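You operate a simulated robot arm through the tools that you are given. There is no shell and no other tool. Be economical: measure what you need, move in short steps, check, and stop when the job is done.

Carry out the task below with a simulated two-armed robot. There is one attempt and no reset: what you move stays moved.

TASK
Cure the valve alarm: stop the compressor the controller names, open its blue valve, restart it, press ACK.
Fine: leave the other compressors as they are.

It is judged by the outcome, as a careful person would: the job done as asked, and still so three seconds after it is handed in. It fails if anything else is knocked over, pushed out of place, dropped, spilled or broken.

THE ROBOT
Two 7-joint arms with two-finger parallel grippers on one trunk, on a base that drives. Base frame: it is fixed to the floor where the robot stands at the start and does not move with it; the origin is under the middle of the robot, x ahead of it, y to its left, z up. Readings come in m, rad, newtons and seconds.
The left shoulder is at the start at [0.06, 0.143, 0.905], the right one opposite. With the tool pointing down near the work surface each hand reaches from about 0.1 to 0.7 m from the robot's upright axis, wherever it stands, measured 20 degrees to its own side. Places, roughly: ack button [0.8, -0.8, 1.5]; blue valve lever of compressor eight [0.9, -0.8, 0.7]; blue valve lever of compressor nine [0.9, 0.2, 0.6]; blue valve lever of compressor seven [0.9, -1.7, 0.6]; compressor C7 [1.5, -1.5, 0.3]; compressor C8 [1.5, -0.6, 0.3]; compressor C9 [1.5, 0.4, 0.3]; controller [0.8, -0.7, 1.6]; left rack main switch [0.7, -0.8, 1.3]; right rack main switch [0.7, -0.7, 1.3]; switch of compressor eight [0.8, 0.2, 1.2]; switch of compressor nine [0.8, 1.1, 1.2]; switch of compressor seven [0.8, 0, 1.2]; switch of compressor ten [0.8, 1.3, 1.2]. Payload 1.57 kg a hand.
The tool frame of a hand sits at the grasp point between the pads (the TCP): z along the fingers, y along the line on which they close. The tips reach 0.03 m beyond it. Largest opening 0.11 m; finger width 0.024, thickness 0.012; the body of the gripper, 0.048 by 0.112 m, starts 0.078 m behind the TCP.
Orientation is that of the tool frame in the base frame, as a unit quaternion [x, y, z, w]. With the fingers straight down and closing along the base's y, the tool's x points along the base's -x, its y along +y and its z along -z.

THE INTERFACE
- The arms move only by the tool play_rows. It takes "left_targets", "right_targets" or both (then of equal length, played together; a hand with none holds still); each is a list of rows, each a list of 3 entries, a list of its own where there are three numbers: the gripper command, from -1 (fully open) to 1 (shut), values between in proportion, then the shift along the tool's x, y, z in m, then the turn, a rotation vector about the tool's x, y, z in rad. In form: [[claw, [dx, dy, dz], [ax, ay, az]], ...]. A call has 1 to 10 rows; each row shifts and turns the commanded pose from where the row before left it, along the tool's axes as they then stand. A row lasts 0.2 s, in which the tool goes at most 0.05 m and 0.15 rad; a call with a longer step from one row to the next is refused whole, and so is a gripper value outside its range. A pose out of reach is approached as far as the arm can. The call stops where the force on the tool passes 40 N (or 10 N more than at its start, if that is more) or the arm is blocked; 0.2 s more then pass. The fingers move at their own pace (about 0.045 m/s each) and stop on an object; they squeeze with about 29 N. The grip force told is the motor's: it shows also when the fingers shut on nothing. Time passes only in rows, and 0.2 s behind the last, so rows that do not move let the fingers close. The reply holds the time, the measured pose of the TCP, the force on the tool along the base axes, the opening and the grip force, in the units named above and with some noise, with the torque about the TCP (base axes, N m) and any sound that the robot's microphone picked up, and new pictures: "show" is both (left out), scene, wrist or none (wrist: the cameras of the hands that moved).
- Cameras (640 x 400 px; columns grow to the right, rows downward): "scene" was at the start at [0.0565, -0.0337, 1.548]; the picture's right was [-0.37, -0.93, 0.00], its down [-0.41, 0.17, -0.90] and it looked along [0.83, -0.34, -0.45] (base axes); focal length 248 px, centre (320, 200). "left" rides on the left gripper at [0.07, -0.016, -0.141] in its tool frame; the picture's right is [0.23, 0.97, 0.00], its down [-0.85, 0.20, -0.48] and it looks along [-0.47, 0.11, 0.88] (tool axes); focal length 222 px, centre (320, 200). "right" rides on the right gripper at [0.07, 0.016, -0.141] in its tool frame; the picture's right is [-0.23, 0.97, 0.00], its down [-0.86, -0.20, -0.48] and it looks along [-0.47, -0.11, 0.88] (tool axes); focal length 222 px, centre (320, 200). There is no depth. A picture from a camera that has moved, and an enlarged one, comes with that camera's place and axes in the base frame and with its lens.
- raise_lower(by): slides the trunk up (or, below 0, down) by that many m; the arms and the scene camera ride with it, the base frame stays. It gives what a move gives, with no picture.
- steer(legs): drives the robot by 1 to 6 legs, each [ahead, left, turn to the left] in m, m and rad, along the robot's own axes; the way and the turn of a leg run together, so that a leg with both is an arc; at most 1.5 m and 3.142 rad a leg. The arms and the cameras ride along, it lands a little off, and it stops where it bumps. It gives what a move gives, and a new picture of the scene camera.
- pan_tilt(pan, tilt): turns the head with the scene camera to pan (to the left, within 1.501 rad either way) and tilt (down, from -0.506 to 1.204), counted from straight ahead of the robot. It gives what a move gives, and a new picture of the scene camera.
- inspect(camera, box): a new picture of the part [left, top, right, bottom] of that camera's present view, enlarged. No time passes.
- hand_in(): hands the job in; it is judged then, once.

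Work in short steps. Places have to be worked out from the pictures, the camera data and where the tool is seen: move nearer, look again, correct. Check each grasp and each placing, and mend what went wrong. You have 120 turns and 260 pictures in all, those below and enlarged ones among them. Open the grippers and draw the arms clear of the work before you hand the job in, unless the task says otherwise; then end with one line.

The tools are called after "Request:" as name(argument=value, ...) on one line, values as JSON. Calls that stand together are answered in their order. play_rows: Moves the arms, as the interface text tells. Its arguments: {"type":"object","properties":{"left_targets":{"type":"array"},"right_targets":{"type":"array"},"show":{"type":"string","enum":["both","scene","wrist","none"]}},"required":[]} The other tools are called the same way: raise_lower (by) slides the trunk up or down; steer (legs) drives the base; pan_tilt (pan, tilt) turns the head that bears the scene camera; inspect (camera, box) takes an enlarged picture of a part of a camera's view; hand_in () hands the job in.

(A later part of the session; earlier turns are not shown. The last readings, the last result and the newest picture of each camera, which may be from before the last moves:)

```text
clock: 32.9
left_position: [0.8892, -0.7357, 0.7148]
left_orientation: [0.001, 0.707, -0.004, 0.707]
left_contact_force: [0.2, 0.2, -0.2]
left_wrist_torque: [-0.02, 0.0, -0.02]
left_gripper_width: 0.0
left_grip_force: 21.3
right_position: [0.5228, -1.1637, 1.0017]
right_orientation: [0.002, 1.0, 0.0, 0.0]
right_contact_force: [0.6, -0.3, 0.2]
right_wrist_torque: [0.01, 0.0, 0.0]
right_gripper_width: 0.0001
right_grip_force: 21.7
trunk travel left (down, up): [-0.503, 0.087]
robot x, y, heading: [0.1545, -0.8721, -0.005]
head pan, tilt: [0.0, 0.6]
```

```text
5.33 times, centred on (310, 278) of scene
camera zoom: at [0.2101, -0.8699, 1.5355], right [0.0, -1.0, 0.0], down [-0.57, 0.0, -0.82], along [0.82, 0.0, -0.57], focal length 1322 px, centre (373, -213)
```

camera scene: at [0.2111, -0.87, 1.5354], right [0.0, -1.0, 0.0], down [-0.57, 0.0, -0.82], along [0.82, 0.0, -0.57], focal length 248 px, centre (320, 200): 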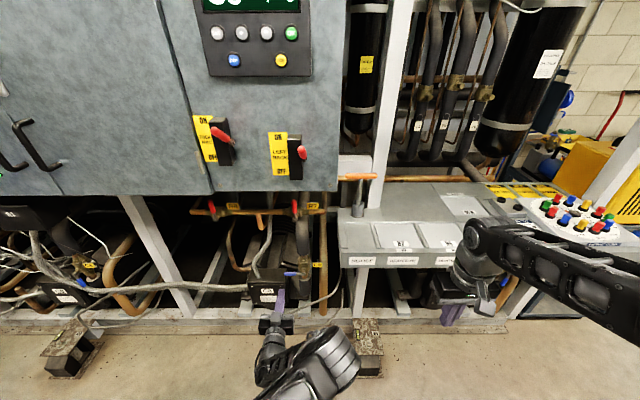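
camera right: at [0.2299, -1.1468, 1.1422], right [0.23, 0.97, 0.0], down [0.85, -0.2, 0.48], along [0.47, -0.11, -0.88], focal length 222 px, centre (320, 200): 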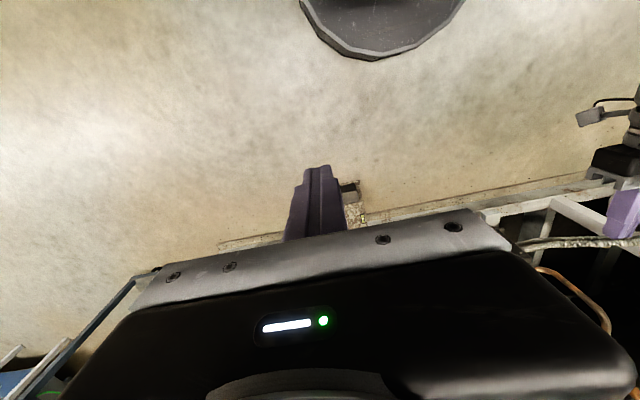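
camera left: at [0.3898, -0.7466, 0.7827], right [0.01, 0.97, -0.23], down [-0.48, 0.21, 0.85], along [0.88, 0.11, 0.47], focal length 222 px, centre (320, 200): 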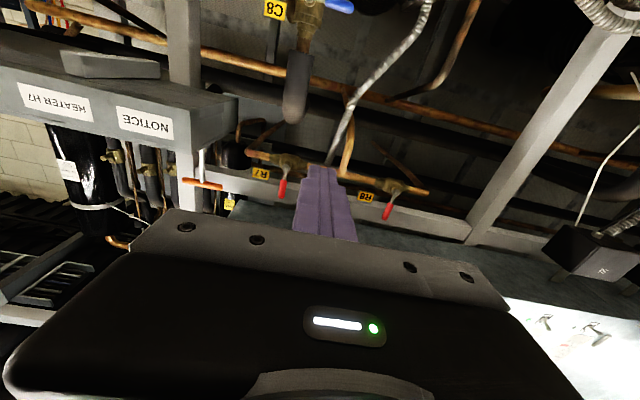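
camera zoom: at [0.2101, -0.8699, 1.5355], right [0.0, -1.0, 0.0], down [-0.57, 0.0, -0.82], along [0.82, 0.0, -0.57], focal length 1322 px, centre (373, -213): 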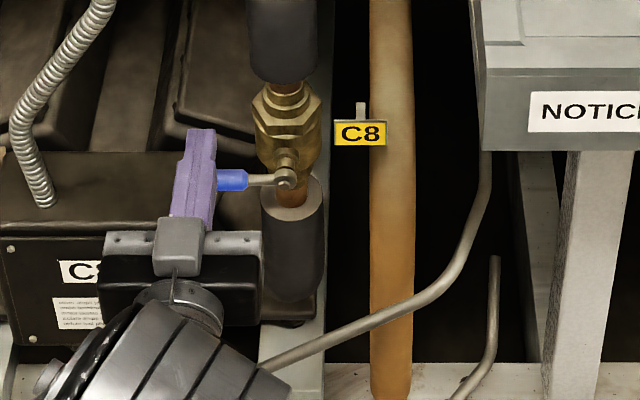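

Fingers are correctly above the lever. I reach 10 mm deeper and push it down along its arc.

Request:
play_rows(left_targets=[[1, [0.015, -0.001, 0.01], [0, 0, 0]], [1, [0.02, -0.001, 0], [0, 0, 0]], [1, [0.015, 0, 0], [0, 0, 0]], [1, [0.015, -0.001, 0], [0, 0, 0]], [1, [0.014, -0.005, 0], [0, 0, 0]], [1, [0.014, -0.006, 0], [0, 0, 0]], [1, [0.01, -0.012, 0], [0, 0, 0]]], show="none")

Request:
inspect(camera="left", box=[160, 0, 480, 200])

Request:
inspect(camera="scene", box=[250, 240, 370, 315])

```text
clock: 34.5
left_position: [0.8975, -0.7632, 0.6111]
left_orientation: [0.0, 0.708, -0.004, 0.706]
left_contact_force: [-0.9, 1.2, 1.1]
left_wrist_torque: [0.02, -0.01, 0.01]
left_gripper_width: 0.0
left_grip_force: 21.3
right_position: [0.5227, -1.1634, 1.0005]
right_orientation: [0.002, 1.0, -0.001, 0.0]
right_contact_force: [-0.2, 0.0, -0.4]
right_wrist_torque: [-0.02, 0.0, 0.01]
right_gripper_width: 0.0
right_grip_force: 21.3
trunk travel left (down, up): [-0.503, 0.087]
robot x, y, heading: [0.1503, -0.8728, -0.002]
head pan, tilt: [0.0, 0.6]
```

```text
2.00 times, centred on (320, 100) of left
camera zoom: at [0.7564, -0.7788, 0.5432], right [0.0, 0.97, -0.23], down [-0.48, 0.21, 0.86], along [0.88, 0.11, 0.46], focal length 444 px, centre (320, 400)
```

zoom: 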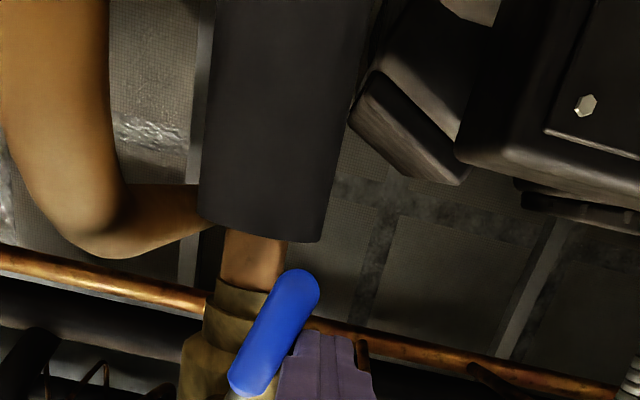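

```text
5.33 times, centred on (310, 278) of scene
camera zoom: at [0.2098, -0.8699, 1.5354], right [0.0, -1.0, 0.0], down [-0.56, 0.0, -0.83], along [0.83, 0.0, -0.56], focal length 1322 px, centre (373, -213)
```

zoom: 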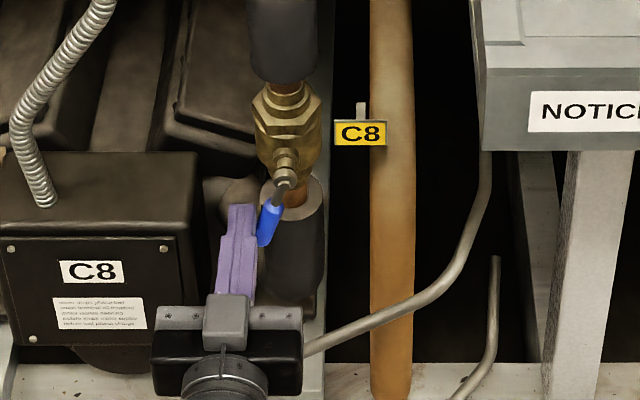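

The lever is about two-thirds of the way. I push it on to vertical, mostly sideways.

Request:
play_rows(left_targets=[[1, [0.004, -0.008, 0], [0, 0, 0]], [1, [0.002, -0.008, 0], [0, 0, 0]], [1, [0, -0.006, 0], [0, 0, 0]], [1, [0, -0.004, 0], [0, 0, 0]], [1, [0, 0, 0], [0, 0, 0]]], show="none")

Request:
inspect(camera="left", box=[160, 0, 480, 200])

Request:
inspect(camera="scene", box=[250, 240, 370, 315])

```text
clock: 35.7
left_position: [0.899, -0.7813, 0.6112]
left_orientation: [0.0, 0.708, -0.003, 0.707]
left_contact_force: [-1.5, 2.7, -1.9]
left_wrist_torque: [0.03, 0.04, 0.06]
left_gripper_width: 0.0
left_grip_force: 21.2
left hand out of reach, approached as far as the arm can: row 2
right_position: [0.5219, -1.1632, 1.001]
right_orientation: [0.002, 1.0, 0.0, 0.0]
right_contact_force: [0.0, -0.4, 0.2]
right_wrist_torque: [0.01, -0.01, 0.03]
right_gripper_width: 0.0
right_grip_force: 21.5
trunk travel left (down, up): [-0.503, 0.087]
robot x, y, heading: [0.1514, -0.8697, 0.001]
head pan, tilt: [0.0, 0.6]
```

```text
2.00 times, centred on (320, 100) of left
camera zoom: at [0.757, -0.797, 0.5421], right [0.01, 0.97, -0.23], down [-0.48, 0.21, 0.86], along [0.88, 0.1, 0.46], focal length 444 px, centre (320, 400)
```

zoom: 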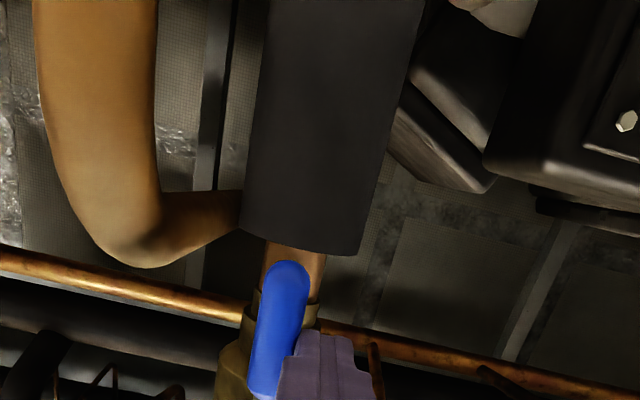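

```text
5.33 times, centred on (310, 278) of scene
camera zoom: at [0.2101, -0.8699, 1.5355], right [0.0, -1.0, 0.0], down [-0.57, 0.0, -0.82], along [0.82, 0.0, -0.57], focal length 1322 px, centre (373, -213)
```

zoom: 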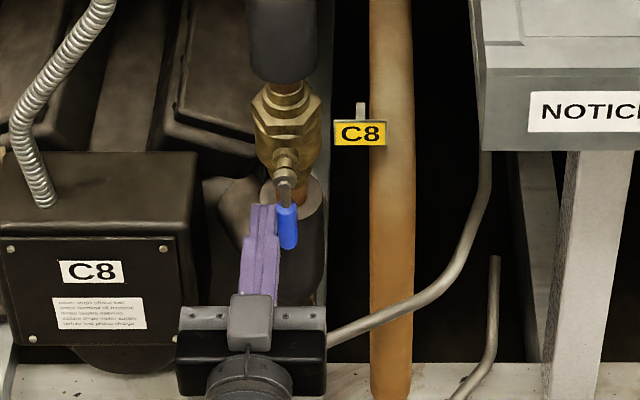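

Nearly vertical with little resistance yet; I nudge further to feel for the stop.

Request:
play_rows(left_targets=[[1, [0, -0.005, 0], [0, 0, 0]], [1, [0, -0.004, 0], [0, 0, 0]], [1, [0, 0, 0], [0, 0, 0]]], show="none")

Request:
inspect(camera="scene", box=[250, 240, 370, 315])

Request:
inspect(camera="left", box=[160, 0, 480, 200])

```text
clock: 36.5
left_position: [0.8992, -0.7814, 0.6116]
left_orientation: [0.0, 0.708, -0.003, 0.706]
left_contact_force: [4.0, 12.4, -2.5]
left_wrist_torque: [0.02, 0.08, 0.31]
left_gripper_width: 0.0001
left_grip_force: 21.3
left hand out of reach, approached as far as the arm can: row 1
right_position: [0.5241, -1.1615, 1.0014]
right_orientation: [0.001, 1.0, -0.001, 0.0]
right_contact_force: [-0.1, 0.2, -0.3]
right_wrist_torque: [0.01, -0.01, -0.03]
right_gripper_width: 0.0
right_grip_force: 21.6
trunk travel left (down, up): [-0.503, 0.087]
robot x, y, heading: [0.1485, -0.8704, 0.001]
head pan, tilt: [0.0, 0.6]
```

```text
5.33 times, centred on (310, 278) of scene
camera zoom: at [0.2108, -0.8687, 1.5354], right [0.0, -1.0, 0.0], down [-0.57, 0.0, -0.82], along [0.82, 0.0, -0.57], focal length 1322 px, centre (373, -213)
```

zoom: 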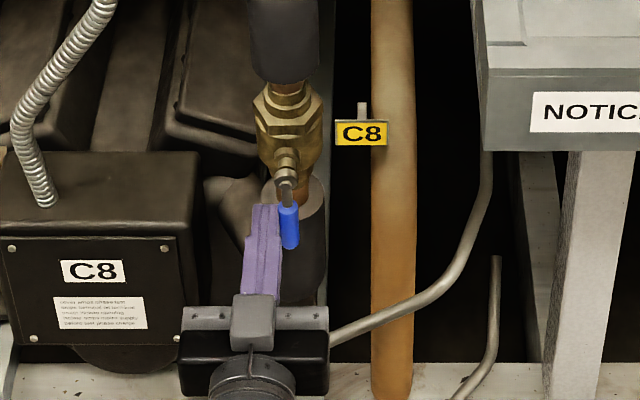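

```text
2.00 times, centred on (320, 100) of left
camera zoom: at [0.757, -0.7983, 0.5423], right [0.0, 0.97, -0.23], down [-0.48, 0.21, 0.85], along [0.88, 0.11, 0.46], focal length 444 px, centre (320, 400)
```

zoom: 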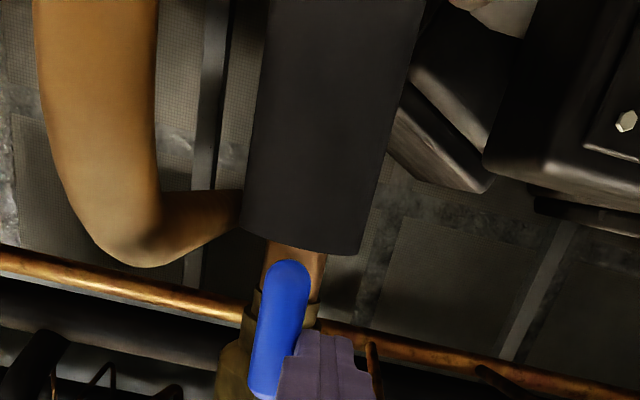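

The lever is vertical and against its stop (12 N). I slide off it, retract, and back the base out.

Request:
play_rows(left_targets=[[1, [0, 0.03, 0], [0, 0, 0]], [1, [0, 0.01, -0.045], [0, 0, 0]], [1, [0, 0, -0.05], [0, 0, 0]], [1, [0, 0, -0.05], [0, 0, 0]], [1, [0, 0, -0.05], [0, 0, 0]]], show="none")

Request:
inspect(camera="scene", box=[250, 240, 370, 315])

Request:
steer(legs=[[-0.22, 0, 0]])

```text
clock: 37.7
left_position: [0.7016, -0.7425, 0.612]
left_orientation: [0.0, 0.706, -0.003, 0.708]
left_contact_force: [0.2, 0.7, -0.7]
left_wrist_torque: [0.01, 0.02, 0.0]
left_gripper_width: 0.0
left_grip_force: 21.3
right_position: [0.5223, -1.1634, 1.0004]
right_orientation: [0.003, 1.0, -0.001, 0.001]
right_contact_force: [-0.6, 0.2, 0.1]
right_wrist_torque: [0.0, 0.02, -0.01]
right_gripper_width: 0.0
right_grip_force: 21.1
trunk travel left (down, up): [-0.503, 0.087]
robot x, y, heading: [0.1524, -0.8706, -0.005]
head pan, tilt: [0.0, 0.6]
```

```text
5.33 times, centred on (310, 278) of scene
camera zoom: at [0.2095, -0.8694, 1.5356], right [0.0, -1.0, 0.0], down [-0.56, 0.0, -0.83], along [0.83, 0.0, -0.56], focal length 1322 px, centre (373, -213)
```

zoom: 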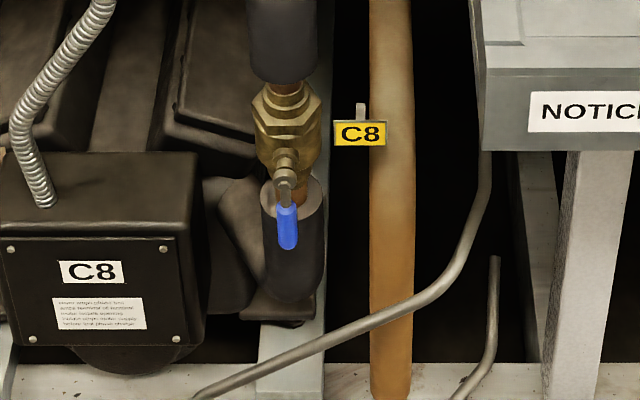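

```text
clock: 39.3
left_position: [0.4859, -0.7413, 0.6108]
left_orientation: [-0.001, 0.707, -0.003, 0.707]
left_contact_force: [-0.5, -0.1, 0.9]
left_wrist_torque: [-0.01, 0.03, -0.02]
left_gripper_width: 0.0001
left_grip_force: 21.4
right_position: [0.3052, -1.162, 1.0016]
right_orientation: [0.002, 1.0, 0.0, 0.0]
right_contact_force: [-0.1, -0.8, -0.7]
right_wrist_torque: [-0.01, -0.01, 0.01]
right_gripper_width: 0.0
right_grip_force: 20.9
trunk travel left (down, up): [-0.503, 0.087]
robot x, y, heading: [-0.0663, -0.8697, -0.004]
head pan, tilt: [0.0, 0.6]
camera scene: at [-0.0084, -0.8695, 1.5355], right [0.0, -1.0, 0.0], down [-0.56, 0.0, -0.83], along [0.83, 0.0, -0.56], focal length 248 px, centre (320, 200)
```

scene: 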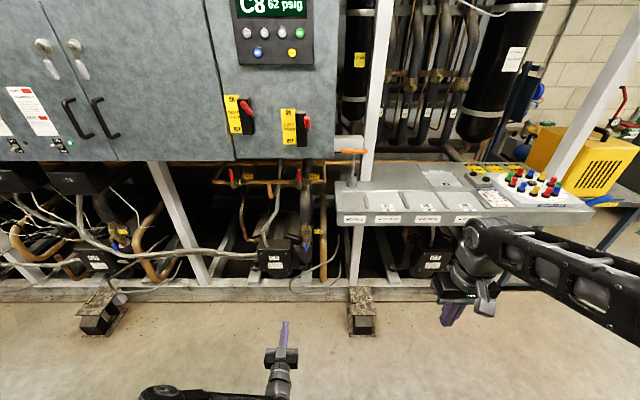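

The valve is open. I raise the left hand toward switch height while clear of the cabinet.

Request:
play_rows(left_targets=[[1, [-0.05, 0, 0], [0, 0, 0]], [1, [-0.05, 0, 0], [0, 0, 0]], [1, [-0.05, 0, 0], [0, 0, 0]], [1, [-0.05, 0, 0], [0, 0, 0]], [1, [-0.05, 0, 0], [0, 0, 0]], [1, [-0.05, 0, 0], [0, 0, 0]], [1, [-0.05, 0, 0], [0, 0, 0]], [1, [-0.05, 0, 0], [0, 0, 0]], [1, [-0.05, 0, 0], [0, 0, 0]], [1, [-0.05, 0, 0], [0, 0, 0]]], show="none")

Request:
steer(legs=[[0, 0.89, 0]])

Request:
play_rows(left_targets=[[1, [-0.04, 0, 0], [0, 0, 0]]], show="wrist")

```text
clock: 41.5
left_position: [0.4842, -0.7196, 1.0922]
left_orientation: [-0.001, 0.706, -0.003, 0.708]
left_contact_force: [-1.2, -0.4, -0.1]
left_wrist_torque: [0.02, 0.01, -0.05]
left_gripper_width: 0.0
left_grip_force: 21.0
left hand out of reach, approached as far as the arm can: row 10
right_position: [0.3062, -1.1619, 1.0026]
right_orientation: [0.001, 1.0, 0.0, 0.0]
right_contact_force: [-0.7, -0.2, -0.2]
right_wrist_torque: [-0.04, 0.0, 0.01]
right_gripper_width: 0.0
right_grip_force: 21.6
trunk travel left (down, up): [-0.503, 0.087]
robot x, y, heading: [-0.0696, -0.8734, 0.005]
head pan, tilt: [0.0, 0.6]
```

```text
clock: 46.2
left_position: [0.4895, 0.1616, 1.0921]
left_orientation: [0.002, 0.707, -0.005, 0.707]
left_contact_force: [0.8, 0.4, -0.2]
left_wrist_torque: [0.01, 0.0, -0.04]
left_gripper_width: 0.0
left_grip_force: 21.7
right_position: [0.3078, -0.279, 1.0013]
right_orientation: [0.005, 1.0, -0.001, -0.001]
right_contact_force: [-0.4, -0.3, 0.4]
right_wrist_torque: [0.02, -0.02, -0.01]
right_gripper_width: 0.0003
right_grip_force: 20.9
trunk travel left (down, up): [-0.503, 0.087]
robot x, y, heading: [-0.0601, 0.0144, -0.009]
head pan, tilt: [0.0, 0.6]
camera scene: at [-0.0032, 0.016, 1.5354], right [-0.01, -1.0, 0.0], down [-0.56, 0.0, -0.83], along [0.82, -0.01, -0.56], focal length 248 px, centre (320, 200)
```

scene: 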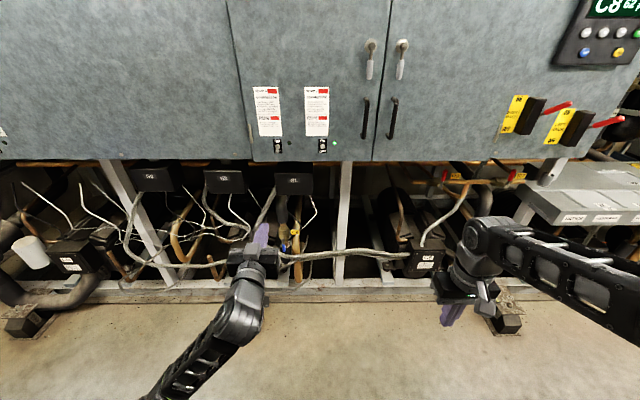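

```text
clock: 46.6
left_position: [0.4928, 0.1633, 1.1167]
left_orientation: [-0.028, 0.722, -0.047, 0.69]
left_contact_force: [0.2, 0.1, 0.1]
left_wrist_torque: [0.06, -0.06, -0.03]
left_gripper_width: 0.0
left_grip_force: 21.6
right_position: [0.308, -0.2783, 1.0019]
right_orientation: [0.006, 1.0, -0.001, 0.0]
right_contact_force: [0.8, 0.2, -1.4]
right_wrist_torque: [-0.02, 0.05, -0.02]
right_gripper_width: 0.0
right_grip_force: 21.3
trunk travel left (down, up): [-0.503, 0.087]
robot x, y, heading: [-0.0636, 0.0158, -0.007]
head pan, tilt: [0.0, 0.6]
camera left: at [0.3475, 0.1434, 1.0546], right [0.01, 0.94, -0.33], down [-0.43, 0.3, 0.85], along [0.9, 0.13, 0.41], focal length 222 px, centre (320, 200)
```

left: 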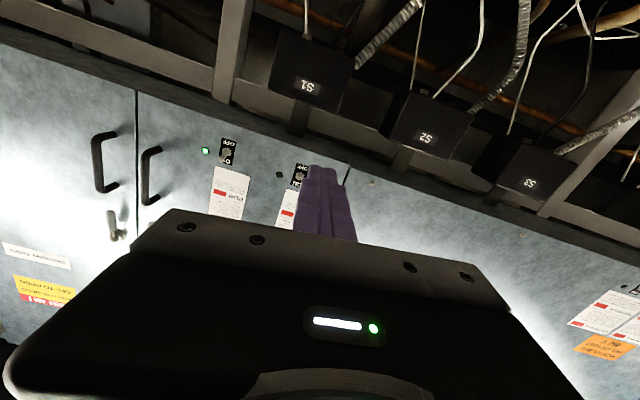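

The arm is near a limit at this close range; extending it forward should free it, then I raise and correct the orientation.

Request:
play_rows(left_targets=[[1, [0, 0, 0.04], [0, 0, 0]], [1, [0, 0, 0.04], [0, 0, 0]], [1, [0, 0, 0.03], [0, 0, 0]], [1, [-0.02, 0, 0], [0, 0, 0]], [1, [0, 0, 0], [0, 0, 0]]], show="wrist")

```text
clock: 47.8
left_position: [0.5979, 0.1607, 1.153]
left_orientation: [0.003, 0.707, -0.005, 0.707]
left_contact_force: [0.3, -0.2, 0.3]
left_wrist_torque: [0.0, 0.0, 0.0]
left_gripper_width: 0.0
left_grip_force: 21.8
right_position: [0.3076, -0.2792, 1.0017]
right_orientation: [0.005, 1.0, 0.0, 0.0]
right_contact_force: [-0.3, 0.4, -0.6]
right_wrist_torque: [-0.01, 0.04, -0.01]
right_gripper_width: 0.0001
right_grip_force: 21.3
trunk travel left (down, up): [-0.503, 0.087]
robot x, y, heading: [-0.0652, 0.0193, -0.007]
head pan, tilt: [0.0, 0.6]
camera left: at [0.4573, 0.1458, 1.0837], right [0.01, 0.97, -0.23], down [-0.48, 0.21, 0.85], along [0.88, 0.1, 0.47], focal length 222 px, centre (320, 200)
```

left: 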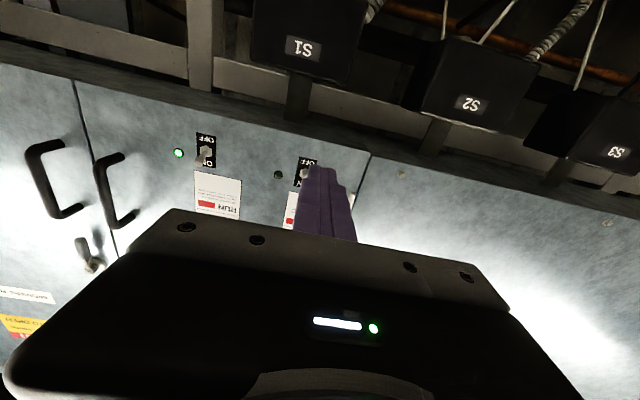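

Arm configuration is normal again. I align under the C8 toggle (y 0.149, z≈1.165) and approach most of the way.

Request:
play_rows(left_targets=[[1, [-0.012, -0.01, 0.03], [0, 0, 0]], [1, [0, 0, 0.04], [0, 0, 0]], [1, [0, 0, 0.035], [0, 0, 0]], [1, [0, 0, 0], [0, 0, 0]]], show="none")

Request:
inspect(camera="left", box=[220, 40, 420, 200])

Request:
inspect(camera="scene", box=[230, 80, 350, 200])

```text
clock: 48.8
left_position: [0.7046, 0.1495, 1.1663]
left_orientation: [0.002, 0.706, -0.006, 0.708]
left_contact_force: [-0.1, 1.4, -0.2]
left_wrist_torque: [-0.01, 0.0, -0.01]
left_gripper_width: 0.0
left_grip_force: 21.1
right_position: [0.3081, -0.2785, 1.0006]
right_orientation: [0.005, 1.0, 0.0, 0.0]
right_contact_force: [0.8, -0.1, -0.4]
right_wrist_torque: [0.0, 0.0, -0.01]
right_gripper_width: 0.0
right_grip_force: 21.7
trunk travel left (down, up): [-0.503, 0.087]
robot x, y, heading: [-0.0613, 0.012, -0.006]
head pan, tilt: [0.0, 0.6]
```

```text
2.50 times, centred on (320, 120) of left
camera zoom: at [0.5634, 0.1342, 1.0962], right [0.01, 0.97, -0.23], down [-0.48, 0.21, 0.85], along [0.88, 0.1, 0.47], focal length 555 px, centre (320, 400)
```

zoom: 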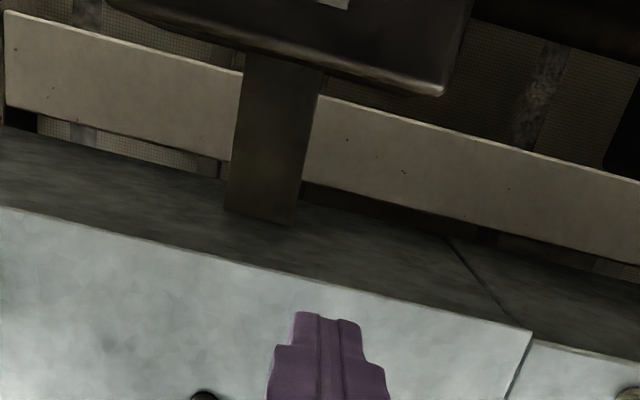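

```text
3.33 times, centred on (290, 140) of scene
camera zoom: at [-0.0036, 0.0158, 1.5355], right [-0.01, -1.0, 0.0], down [-0.56, 0.0, -0.83], along [0.83, -0.01, -0.56], focal length 826 px, centre (420, 400)
```

zoom: 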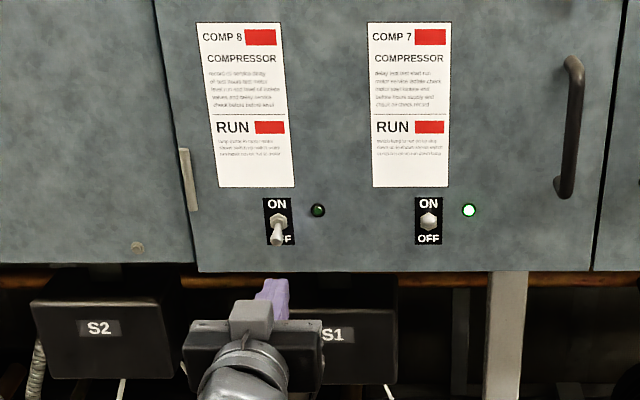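

The scene view shows C8's toggle down (OFF), fingers directly beneath. I advance 22 mm and push up.

Request:
play_rows(left_targets=[[1, [0, 0, 0.022], [0, 0, 0]], [1, [-0.015, 0, 0], [0, 0, 0]], [1, [-0.012, 0, 0], [0, 0, 0]], [1, [-0.012, 0, 0], [0, 0, 0]], [1, [-0.006, 0, 0], [0, 0, 0]], [1, [0, 0, 0], [0, 0, 0]]], show="none")

Request:
inspect(camera="scene", box=[230, 80, 350, 200])

```text
clock: 49.7
left_position: [0.7234, 0.149, 1.1901]
left_orientation: [0.004, 0.712, -0.007, 0.702]
left_contact_force: [-7.8, -0.2, -1.3]
left_wrist_torque: [0.02, -0.06, 0.02]
left_gripper_width: 0.0001
left_grip_force: 21.0
right_position: [0.3073, -0.2788, 1.0019]
right_orientation: [0.005, 1.0, 0.0, 0.0]
right_contact_force: [-1.1, 0.4, 0.2]
right_wrist_torque: [0.0, -0.02, 0.01]
right_gripper_width: 0.0001
right_grip_force: 21.1
trunk travel left (down, up): [-0.503, 0.087]
robot x, y, heading: [-0.0615, 0.0174, -0.009]
head pan, tilt: [0.0, 0.6]
stopped in row 4 (left hand): the force on the tool passed its limit (the readings are from after the stop); the commanded pose is now the measured one
```

```text
3.33 times, centred on (290, 140) of scene
camera zoom: at [-0.0051, 0.0155, 1.5357], right [-0.01, -1.0, 0.0], down [-0.56, 0.0, -0.83], along [0.83, -0.01, -0.56], focal length 826 px, centre (420, 400)
```

zoom: 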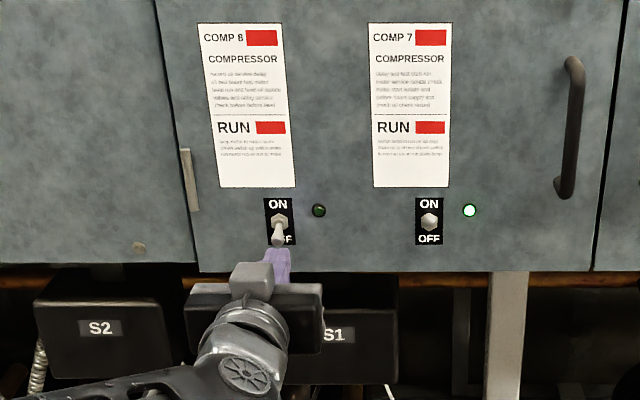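

It jammed on the toggle's end. I drop slightly, go deeper beneath it, push up, then ease out and continue.

Request:
play_rows(left_targets=[[1, [0.017, 0, 0], [0, 0, 0]], [1, [0, 0, 0.012], [0, 0, 0]], [1, [-0.012, 0, 0], [0, 0, 0]], [1, [-0.01, 0, 0], [0, 0, 0]], [1, [-0.007, 0, 0], [0, 0, 0]], [1, [0, 0, 0], [0, 0, 0]]], show="none")

Request:
inspect(camera="scene", box=[230, 80, 350, 200])

```text
clock: 51.1
left_position: [0.7376, 0.1506, 1.2016]
left_orientation: [0.004, 0.713, -0.006, 0.701]
left_contact_force: [-0.5, -0.1, -0.2]
left_wrist_torque: [0.0, -0.01, 0.0]
left_gripper_width: 0.0001
left_grip_force: 20.9
right_position: [0.3082, -0.2796, 1.0019]
right_orientation: [0.005, 1.0, 0.0, 0.0]
right_contact_force: [0.4, -0.6, -0.1]
right_wrist_torque: [-0.01, 0.01, -0.04]
right_gripper_width: 0.0001
right_grip_force: 21.5
trunk travel left (down, up): [-0.503, 0.087]
robot x, y, heading: [-0.0668, 0.0148, -0.003]
head pan, tilt: [0.0, 0.6]
```

```text
3.33 times, centred on (290, 140) of scene
camera zoom: at [-0.0036, 0.0156, 1.5354], right [-0.01, -1.0, 0.0], down [-0.56, 0.0, -0.83], along [0.82, -0.01, -0.56], focal length 826 px, centre (420, 400)
```

zoom: 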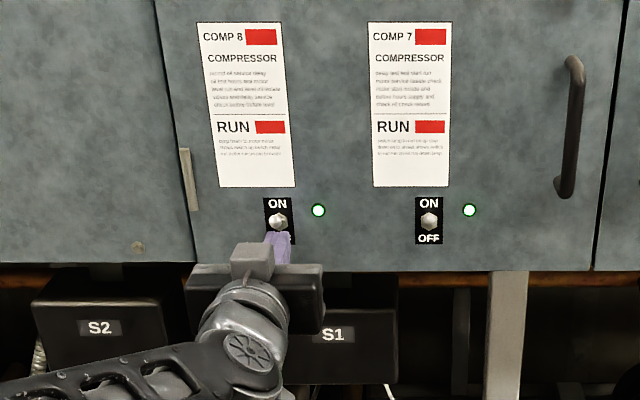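

C8 is ON and its lamp is lit. I withdraw down and back, then raise the hand to button height.

Request:
play_rows(left_targets=[[1, [0.015, 0, 0], [0, 0, 0]], [1, [0, 0, -0.05], [0, 0, 0]], [1, [0, 0, -0.05], [0, 0, 0]], [1, [-0.04, 0, 0], [0, -0.013, 0]], [1, [-0.05, 0, 0], [0, 0, 0]], [1, [-0.05, 0, 0], [0, 0, 0]], [1, [-0.05, 0, 0], [0, 0, 0]], [1, [-0.05, 0, 0], [0, 0, 0]], [1, [-0.05, 0, 0], [0, 0, 0]]], show="none")

Request:
steer(legs=[[-0.06, -0.45, 0], [0, -0.47, 0]])

```text
clock: 53.1
left_position: [0.6396, 0.1514, 1.4792]
left_orientation: [0.003, 0.708, -0.006, 0.706]
left_contact_force: [0.4, -0.1, 0.3]
left_wrist_torque: [0.03, -0.01, 0.01]
left_gripper_width: 0.0002
left_grip_force: 20.8
right_position: [0.3079, -0.2798, 1.0016]
right_orientation: [0.006, 1.0, 0.0, -0.001]
right_contact_force: [0.0, -0.1, -0.5]
right_wrist_torque: [-0.01, 0.01, 0.01]
right_gripper_width: 0.0
right_grip_force: 21.4
trunk travel left (down, up): [-0.503, 0.087]
robot x, y, heading: [-0.0625, 0.0174, -0.007]
head pan, tilt: [0.0, 0.6]
```

```text
clock: 58.2
left_position: [0.5723, -0.7569, 1.4796]
left_orientation: [0.003, 0.708, -0.005, 0.706]
left_contact_force: [-0.6, 0.6, 0.3]
left_wrist_torque: [-0.01, 0.0, 0.05]
left_gripper_width: 0.0
left_grip_force: 21.2
right_position: [0.2444, -1.1895, 1.001]
right_orientation: [0.002, 1.0, 0.0, 0.0]
right_contact_force: [0.6, -1.1, 0.0]
right_wrist_torque: [0.02, 0.01, -0.01]
right_gripper_width: 0.0
right_grip_force: 21.2
trunk travel left (down, up): [-0.503, 0.087]
robot x, y, heading: [-0.1302, -0.9008, -0.003]
head pan, tilt: [0.0, 0.6]
camera scene: at [-0.0686, -0.8973, 1.5354], right [0.0, -1.0, 0.0], down [-0.56, 0.0, -0.83], along [0.83, 0.0, -0.56], focal length 248 px, centre (320, 200)
```

scene: 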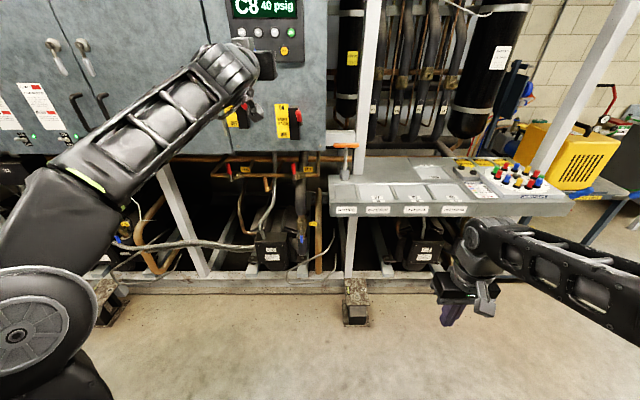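

Pressure now reads 40 psig. I look through the wrist camera and tilt the head up to see the controller.

Request:
pan_tilt(pan=0.0, tilt=0.1)

Request:
inspect(camera="scene", box=[220, 100, 340, 220])

Request:
inspect(camera="left", box=[160, 0, 480, 240])

```text
clock: 59.2
left_position: [0.5725, -0.757, 1.4781]
left_orientation: [0.002, 0.708, -0.006, 0.706]
left_contact_force: [0.6, -0.4, -0.5]
left_wrist_torque: [0.0, 0.03, -0.01]
left_gripper_width: 0.0004
left_grip_force: 21.5
right_position: [0.2424, -1.1893, 1.0021]
right_orientation: [0.002, 1.0, 0.0, 0.0]
right_contact_force: [1.0, 0.5, 0.2]
right_wrist_torque: [-0.03, -0.01, 0.01]
right_gripper_width: 0.0001
right_grip_force: 21.4
trunk travel left (down, up): [-0.503, 0.087]
robot x, y, heading: [-0.1299, -0.8997, -0.003]
head pan, tilt: [0.0, 0.099]
camera scene: at [-0.065, -0.8964, 1.5815], right [0.0, -1.0, 0.0], down [-0.1, 0.0, -0.99], along [0.99, 0.0, -0.1], focal length 248 px, centre (320, 200)
```

scene: 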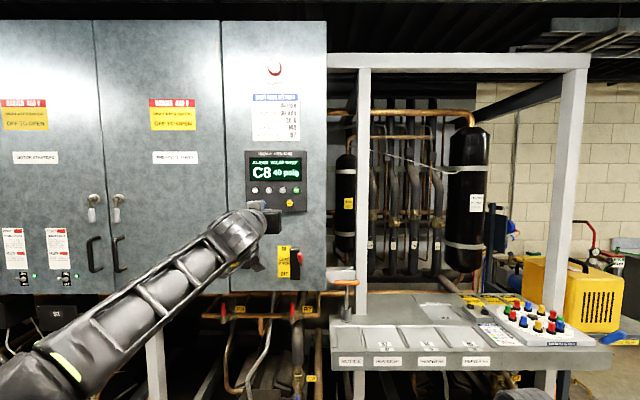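

```text
3.33 times, centred on (280, 160) of scene
camera zoom: at [-0.065, -0.8964, 1.5815], right [0.0, -1.0, 0.0], down [-0.1, 0.0, -0.99], along [0.99, 0.0, -0.1], focal length 826 px, centre (453, 333)
```

zoom: 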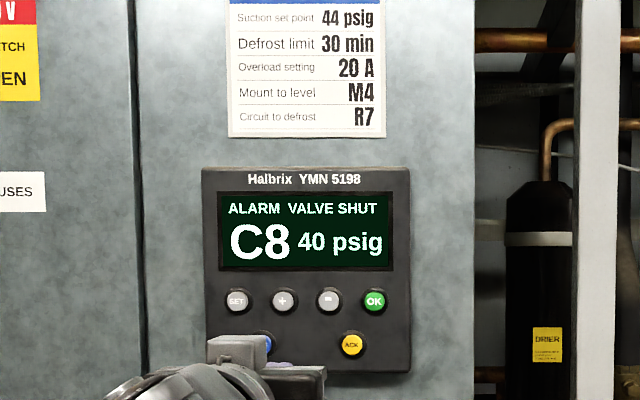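

```text
1.67 times, centred on (320, 120) of left
camera zoom: at [0.4313, -0.7722, 1.4099], right [0.01, 0.97, -0.23], down [-0.47, 0.21, 0.86], along [0.88, 0.1, 0.46], focal length 370 px, centre (320, 333)
```

zoom: 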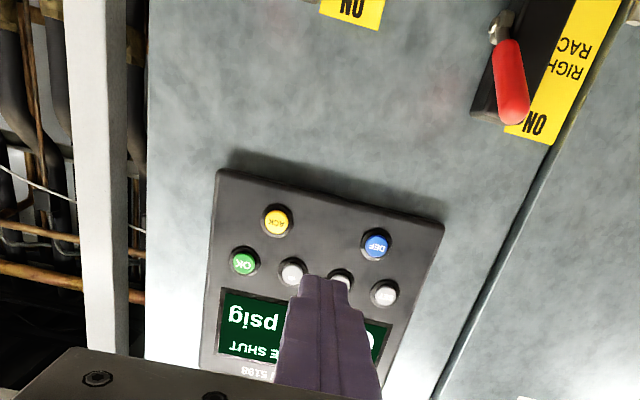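

ACK is at about (0.745, -0.794, 1.483). I align the fingertips and approach to about 2 cm from it.

Request:
play_rows(left_targets=[[1, [-0.003, -0.02, 0.03], [0, 0, 0]], [1, [-0.003, -0.016, 0.04], [0, 0, 0]], [1, [0, 0, 0.045], [0, 0, 0]], [1, [0, 0, 0], [0, 0, 0]]], show="none")

Request:
inspect(camera="left", box=[220, 60, 420, 200])

Request:
inspect(camera="scene", box=[220, 120, 340, 240])

```text
clock: 60.2
left_position: [0.6675, -0.7857, 1.4645]
left_orientation: [0.002, 0.708, -0.004, 0.706]
left_contact_force: [0.6, -0.5, -0.2]
left_wrist_torque: [-0.01, -0.01, 0.04]
left_gripper_width: 0.0001
left_grip_force: 21.2
left hand out of reach, approached as far as the arm can: row 3
right_position: [0.2444, -1.19, 1.0008]
right_orientation: [0.001, 1.0, 0.0, 0.0]
right_contact_force: [0.5, -0.8, -0.1]
right_wrist_torque: [-0.01, 0.01, -0.02]
right_gripper_width: 0.0
right_grip_force: 22.0
trunk travel left (down, up): [-0.503, 0.087]
robot x, y, heading: [-0.129, -0.8966, -0.001]
head pan, tilt: [0.0, 0.099]
```

```text
2.86 times, centred on (320, 130) of left
camera zoom: at [0.5259, -0.8017, 1.3958], right [0.01, 0.97, -0.23], down [-0.47, 0.21, 0.86], along [0.88, 0.1, 0.46], focal length 635 px, centre (320, 400)
```

zoom: 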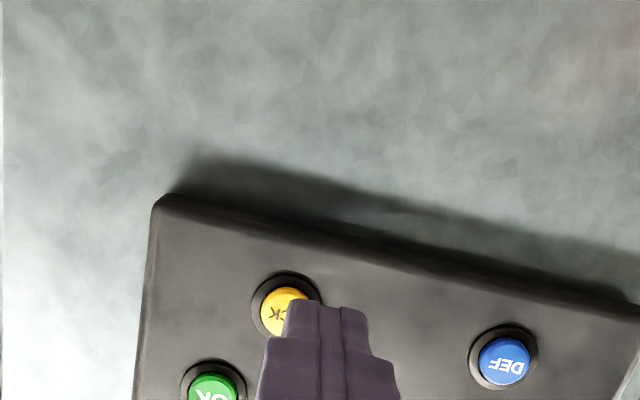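

```text
3.33 times, centred on (280, 180) of scene
camera zoom: at [-0.0649, -0.8973, 1.5816], right [0.0, -1.0, 0.0], down [-0.1, 0.0, -0.99], along [0.99, 0.0, -0.1], focal length 826 px, centre (453, 267)
```

zoom: 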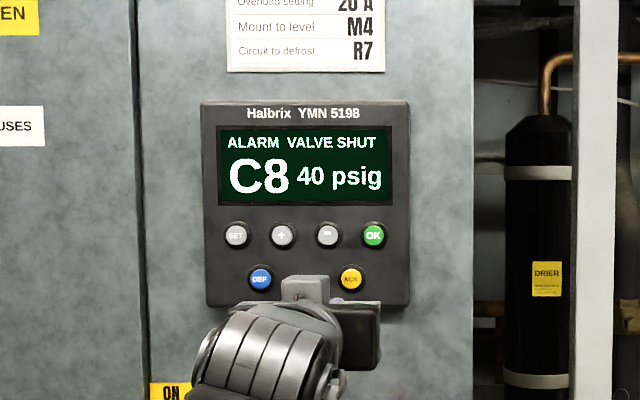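

The arm is at its reach limit. I retract a bit, raise the trunk 8 cm so the arm needs less lift, and lower the hand correspondingly.

Request:
play_rows(left_targets=[[1, [0, 0, -0.05], [0, 0, 0]], [1, [0, 0, -0.03], [0, 0, 0]], [1, [0.04, 0, 0], [0, 0, 0]], [1, [0.03, 0, 0], [0, 0, 0]]], show="none")

Request:
raise_lower(by=0.08)

Request:
steer(legs=[[0.06, 0, 0]])

Request:
inspect(camera="left", box=[220, 60, 420, 200])

```text
clock: 61.2
left_position: [0.6632, -0.7837, 1.468]
left_orientation: [0.001, 0.708, -0.004, 0.706]
left_contact_force: [0.7, 0.2, -0.5]
left_wrist_torque: [0.01, -0.02, 0.0]
left_gripper_width: 0.0
left_grip_force: 21.1
left hand out of reach, approached as far as the arm can: row 1, 2, 3, 4
right_position: [0.245, -1.1893, 1.0012]
right_orientation: [0.001, 1.0, 0.001, 0.0]
right_contact_force: [-0.4, 0.5, 0.6]
right_wrist_torque: [-0.01, -0.02, -0.04]
right_gripper_width: 0.0001
right_grip_force: 21.3
trunk travel left (down, up): [-0.503, 0.087]
robot x, y, heading: [-0.127, -0.8959, -0.004]
head pan, tilt: [0.0, 0.099]
```

```text
clock: 62.3
left_position: [0.6627, -0.7851, 1.5478]
left_orientation: [0.002, 0.708, -0.005, 0.706]
left_contact_force: [-0.6, -0.9, -0.3]
left_wrist_torque: [0.03, 0.0, 0.02]
left_gripper_width: 0.0
left_grip_force: 21.3
right_position: [0.2439, -1.1894, 1.0815]
right_orientation: [0.001, 1.0, 0.0, 0.0]
right_contact_force: [0.6, -0.6, -0.2]
right_wrist_torque: [0.03, 0.01, -0.02]
right_gripper_width: 0.0
right_grip_force: 21.4
trunk travel left (down, up): [-0.583, 0.007]
robot x, y, heading: [-0.1281, -0.898, -0.005]
head pan, tilt: [0.0, 0.099]
```

```text
clock: 63.3
left_position: [0.7264, -0.7843, 1.5479]
left_orientation: [0.002, 0.709, -0.005, 0.705]
left_contact_force: [0.5, 0.1, -1.1]
left_wrist_torque: [-0.01, -0.05, 0.05]
left_gripper_width: 0.0002
left_grip_force: 21.1
right_position: [0.3072, -1.1886, 1.0802]
right_orientation: [0.002, 1.0, 0.0, 0.0]
right_contact_force: [0.3, 0.9, -0.8]
right_wrist_torque: [0.04, 0.03, -0.02]
right_gripper_width: 0.0
right_grip_force: 21.0
trunk travel left (down, up): [-0.583, 0.007]
robot x, y, heading: [-0.0641, -0.898, -0.002]
head pan, tilt: [0.0, 0.099]
camera scene: at [-0.0014, -0.8965, 1.6615], right [0.0, -1.0, 0.0], down [-0.1, 0.0, -0.99], along [0.99, 0.0, -0.1], focal length 248 px, centre (320, 200)
```

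scene: 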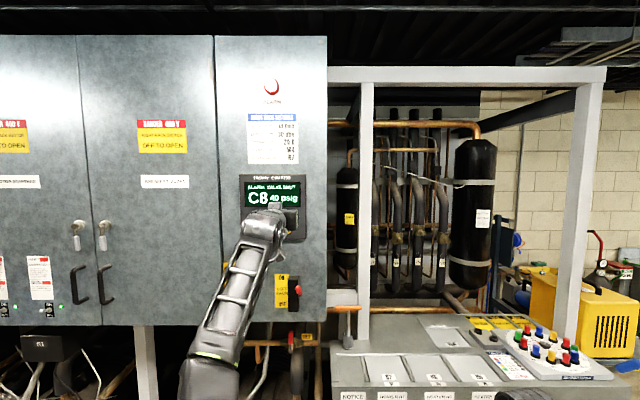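

```text
2.86 times, centred on (320, 130) of left
camera zoom: at [0.5836, -0.8, 1.4774], right [0.01, 0.97, -0.23], down [-0.47, 0.21, 0.86], along [0.88, 0.1, 0.46], focal length 635 px, centre (320, 400)
```

zoom: 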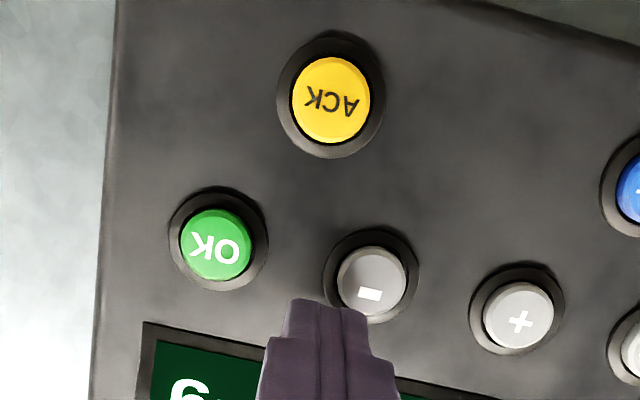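

The arm had not actually retracted, so the tips are very near the face (no contact force). I back the base off before adjusting.

Request:
steer(legs=[[-0.1, 0, 0]])

Request:
play_rows(left_targets=[[1, [0, 0, -0.04], [0, 0, 0]], [1, [0, 0, -0.04], [0, 0, 0]], [1, [0, 0, 0], [0, 0, 0]]], show="none")

```text
clock: 64.5
left_position: [0.6209, -0.7849, 1.549]
left_orientation: [0.002, 0.708, -0.004, 0.707]
left_contact_force: [-1.5, -0.2, 0.2]
left_wrist_torque: [0.01, 0.05, -0.01]
left_gripper_width: 0.0
left_grip_force: 21.2
right_position: [0.2042, -1.1885, 1.081]
right_orientation: [0.001, 1.0, 0.0, 0.0]
right_contact_force: [0.7, 0.7, 0.1]
right_wrist_torque: [0.0, -0.05, 0.0]
right_gripper_width: 0.0
right_grip_force: 21.0
trunk travel left (down, up): [-0.583, 0.007]
robot x, y, heading: [-0.1647, -0.8975, -0.005]
head pan, tilt: [0.0, 0.099]
camera scene: at [-0.1062, -0.8963, 1.6617], right [0.0, -1.0, 0.0], down [-0.1, 0.0, -1.0], along [1.0, 0.0, -0.1], focal length 248 px, centre (320, 200)
```

scene: 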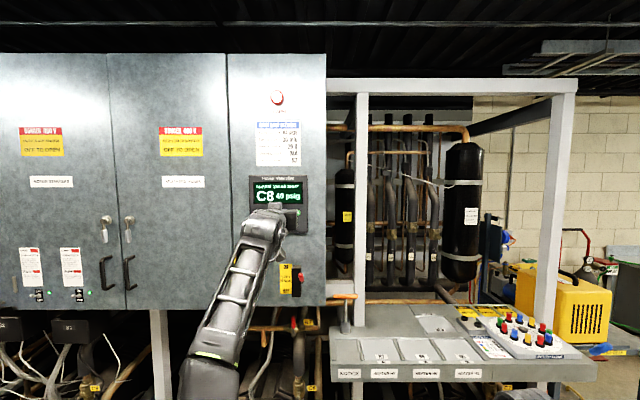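

```text
clock: 65.3
left_position: [0.5846, -0.7864, 1.5878]
left_orientation: [0.001, 0.709, -0.003, 0.705]
left_contact_force: [-0.9, 0.3, 0.2]
left_wrist_torque: [0.04, 0.01, 0.0]
left_gripper_width: 0.0
left_grip_force: 21.7
left hand out of reach, approached as far as the arm can: row 1, 2
right_position: [0.2057, -1.1872, 1.0815]
right_orientation: [0.002, 1.0, 0.0, 0.001]
right_contact_force: [-0.9, 0.0, -0.3]
right_wrist_torque: [0.01, 0.04, 0.0]
right_gripper_width: 0.0
right_grip_force: 20.9
trunk travel left (down, up): [-0.583, 0.007]
robot x, y, heading: [-0.1664, -0.8935, 0.001]
head pan, tilt: [0.0, 0.099]
```

The arm seems to lag near full extension. I command it downward and hold to see whether it recovers.

Request:
play_rows(left_targets=[[1, [0.03, 0, 0], [0, 0, 0]], [1, [0.03, 0, 0], [0, 0, 0]], [1, [0, 0, 0], [0, 0, 0]], [1, [0, 0, 0], [0, 0, 0]]], show="scene")

```text
clock: 66.3
left_position: [0.6134, -0.7825, 1.5578]
left_orientation: [0.002, 0.709, -0.005, 0.705]
left_contact_force: [1.2, 0.3, -0.1]
left_wrist_torque: [-0.02, -0.01, 0.03]
left_gripper_width: 0.0001
left_grip_force: 21.2
left hand out of reach, approached as far as the arm can: row 1, 2
right_position: [0.2042, -1.1899, 1.0825]
right_orientation: [0.002, 1.0, 0.001, 0.0]
right_contact_force: [0.0, 0.2, 0.0]
right_wrist_torque: [0.02, 0.0, 0.02]
right_gripper_width: 0.0
right_grip_force: 21.1
trunk travel left (down, up): [-0.583, 0.007]
robot x, y, heading: [-0.1699, -0.8956, 0.005]
head pan, tilt: [0.0, 0.099]
camera scene: at [-0.1042, -0.8963, 1.6616], right [0.0, -1.0, 0.0], down [-0.1, 0.0, -0.99], along [0.99, 0.0, -0.1], focal length 248 px, centre (320, 200)
```

scene: 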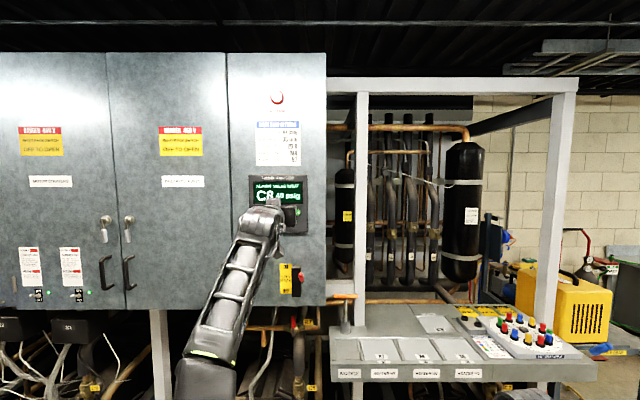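

The arm moves along its full-extension sphere. I command a larger pull-back (toward the shoulder: back and down) to re-bend the elbow.

Request:
play_rows(left_targets=[[1, [0.03, 0, -0.04], [0, 0, 0]], [1, [0.03, 0, -0.04], [0, 0, 0]], [1, [0.03, 0, -0.04], [0, 0, 0]], [1, [0.03, 0, -0.04], [0, 0, 0]], [1, [0, 0, 0], [0, 0, 0]], [1, [0, 0, 0], [0, 0, 0]]], show="none")

```text
clock: 67.7
left_position: [0.6109, -0.7836, 1.5626]
left_orientation: [0.0, 0.709, -0.003, 0.705]
left_contact_force: [0.7, 0.8, 0.3]
left_wrist_torque: [-0.02, -0.05, -0.03]
left_gripper_width: 0.0001
left_grip_force: 21.4
left hand out of reach, approached as far as the arm can: row 1, 2, 3, 4
right_position: [0.2052, -1.1902, 1.0817]
right_orientation: [0.002, 1.0, 0.001, 0.0]
right_contact_force: [-0.9, 0.5, 0.1]
right_wrist_torque: [-0.01, 0.01, 0.0]
right_gripper_width: 0.0
right_grip_force: 21.1
trunk travel left (down, up): [-0.583, 0.007]
robot x, y, heading: [-0.1668, -0.8947, -0.001]
head pan, tilt: [0.0, 0.099]
```

Still locked straight. I try turning the tool (pitch) to break the singular pose.

Request:
play_rows(left_targets=[[1, [0, 0, -0.02], [0, 0.12, 0]], [1, [0, 0, -0.02], [0, 0.12, 0]], [1, [0, 0, -0.02], [0, 0.12, 0]], [1, [0, 0, -0.02], [0, 0.12, 0]], [1, [0, 0, 0], [0, 0, 0]]], show="scene")

```text
clock: 68.9
left_position: [0.5616, -0.7771, 1.4758]
left_orientation: [0.002, 0.852, -0.003, 0.523]
left_contact_force: [-0.4, 0.1, 0.0]
left_wrist_torque: [-0.01, 0.0, -0.02]
left_gripper_width: 0.0001
left_grip_force: 21.4
left hand out of reach, approached as far as the arm can: row 1, 2, 3, 4
right_position: [0.2032, -1.1892, 1.0827]
right_orientation: [0.001, 1.0, 0.001, 0.001]
right_contact_force: [-0.3, 0.2, 0.0]
right_wrist_torque: [0.06, -0.03, 0.0]
right_gripper_width: 0.0001
right_grip_force: 21.3
trunk travel left (down, up): [-0.583, 0.007]
robot x, y, heading: [-0.1686, -0.8964, -0.003]
head pan, tilt: [0.0, 0.099]
camera scene: at [-0.1067, -0.8968, 1.6617], right [0.0, -1.0, 0.0], down [-0.1, 0.0, -1.0], along [1.0, 0.0, -0.1], focal length 248 px, centre (320, 200)
```

scene: 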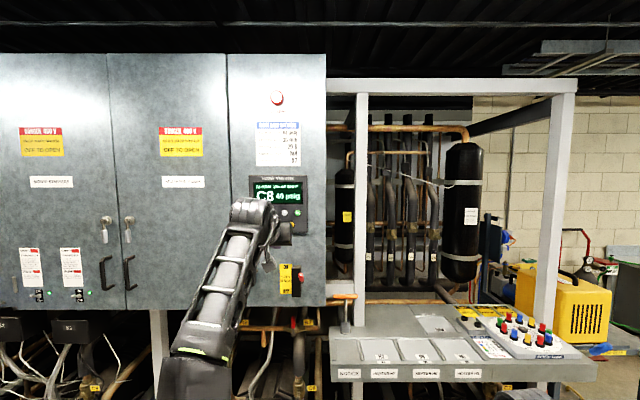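

Orientation follows but extension stays locked. I try a lateral move combined with pull-back.

Request:
play_rows(left_targets=[[1, [0, 0.03, -0.03], [0, 0, 0]], [1, [0, 0.03, -0.03], [0, 0, 0]], [1, [0, 0.03, -0.03], [0, 0, 0]], [1, [0, 0.03, -0.03], [0, 0, 0]], [1, [0, 0.03, -0.03], [0, 0, 0]], [1, [0, 0, 0], [0, 0, 0]], [1, [0, 0, 0], [0, 0, 0]]], show="none")

```text
clock: 70.5
left_position: [0.4438, -0.6511, 1.5541]
left_orientation: [0.002, 0.856, -0.004, 0.517]
left_contact_force: [0.0, 1.0, 0.2]
left_wrist_torque: [-0.02, -0.01, -0.02]
left_gripper_width: 0.0001
left_grip_force: 20.9
left hand out of reach, approached as far as the arm can: row 1, 2
right_position: [0.2046, -1.1878, 1.0829]
right_orientation: [0.002, 1.0, -0.001, 0.001]
right_contact_force: [0.3, 0.5, -0.3]
right_wrist_torque: [0.0, -0.01, -0.01]
right_gripper_width: 0.0
right_grip_force: 22.1
trunk travel left (down, up): [-0.583, 0.007]
robot x, y, heading: [-0.1697, -0.8967, -0.005]
head pan, tilt: [0.0, 0.099]
```

Freed. I rotate the hand back to horizontal and lower it to button height with the elbow bent.

Request:
play_rows(left_targets=[[1, [0, 0, 0], [0, -0.13, 0]], [1, [0, 0, 0], [0, -0.13, 0]], [1, [0, 0, 0], [0, -0.13, 0]], [1, [0, 0, 0], [0, -0.1, 0]], [1, [0.035, -0.03, 0.0], [0, 0, 0]], [1, [0.037, -0.03, 0.0], [0, 0, 0]], [1, [0, 0, 0], [0, 0, 0]]], show="none")

```text
clock: 72.1
left_position: [0.4416, -0.71, 1.4795]
left_orientation: [0.001, 0.705, -0.004, 0.71]
left_contact_force: [0.3, -0.7, 0.5]
left_wrist_torque: [-0.02, -0.02, 0.03]
left_gripper_width: 0.0
left_grip_force: 21.0
right_position: [0.2045, -1.1894, 1.0807]
right_orientation: [0.002, 1.0, -0.001, 0.0]
right_contact_force: [-0.6, 0.3, 0.0]
right_wrist_torque: [0.04, 0.01, 0.0]
right_gripper_width: 0.0002
right_grip_force: 21.5
trunk travel left (down, up): [-0.583, 0.007]
robot x, y, heading: [-0.1681, -0.8959, -0.005]
head pan, tilt: [0.0, 0.099]
```

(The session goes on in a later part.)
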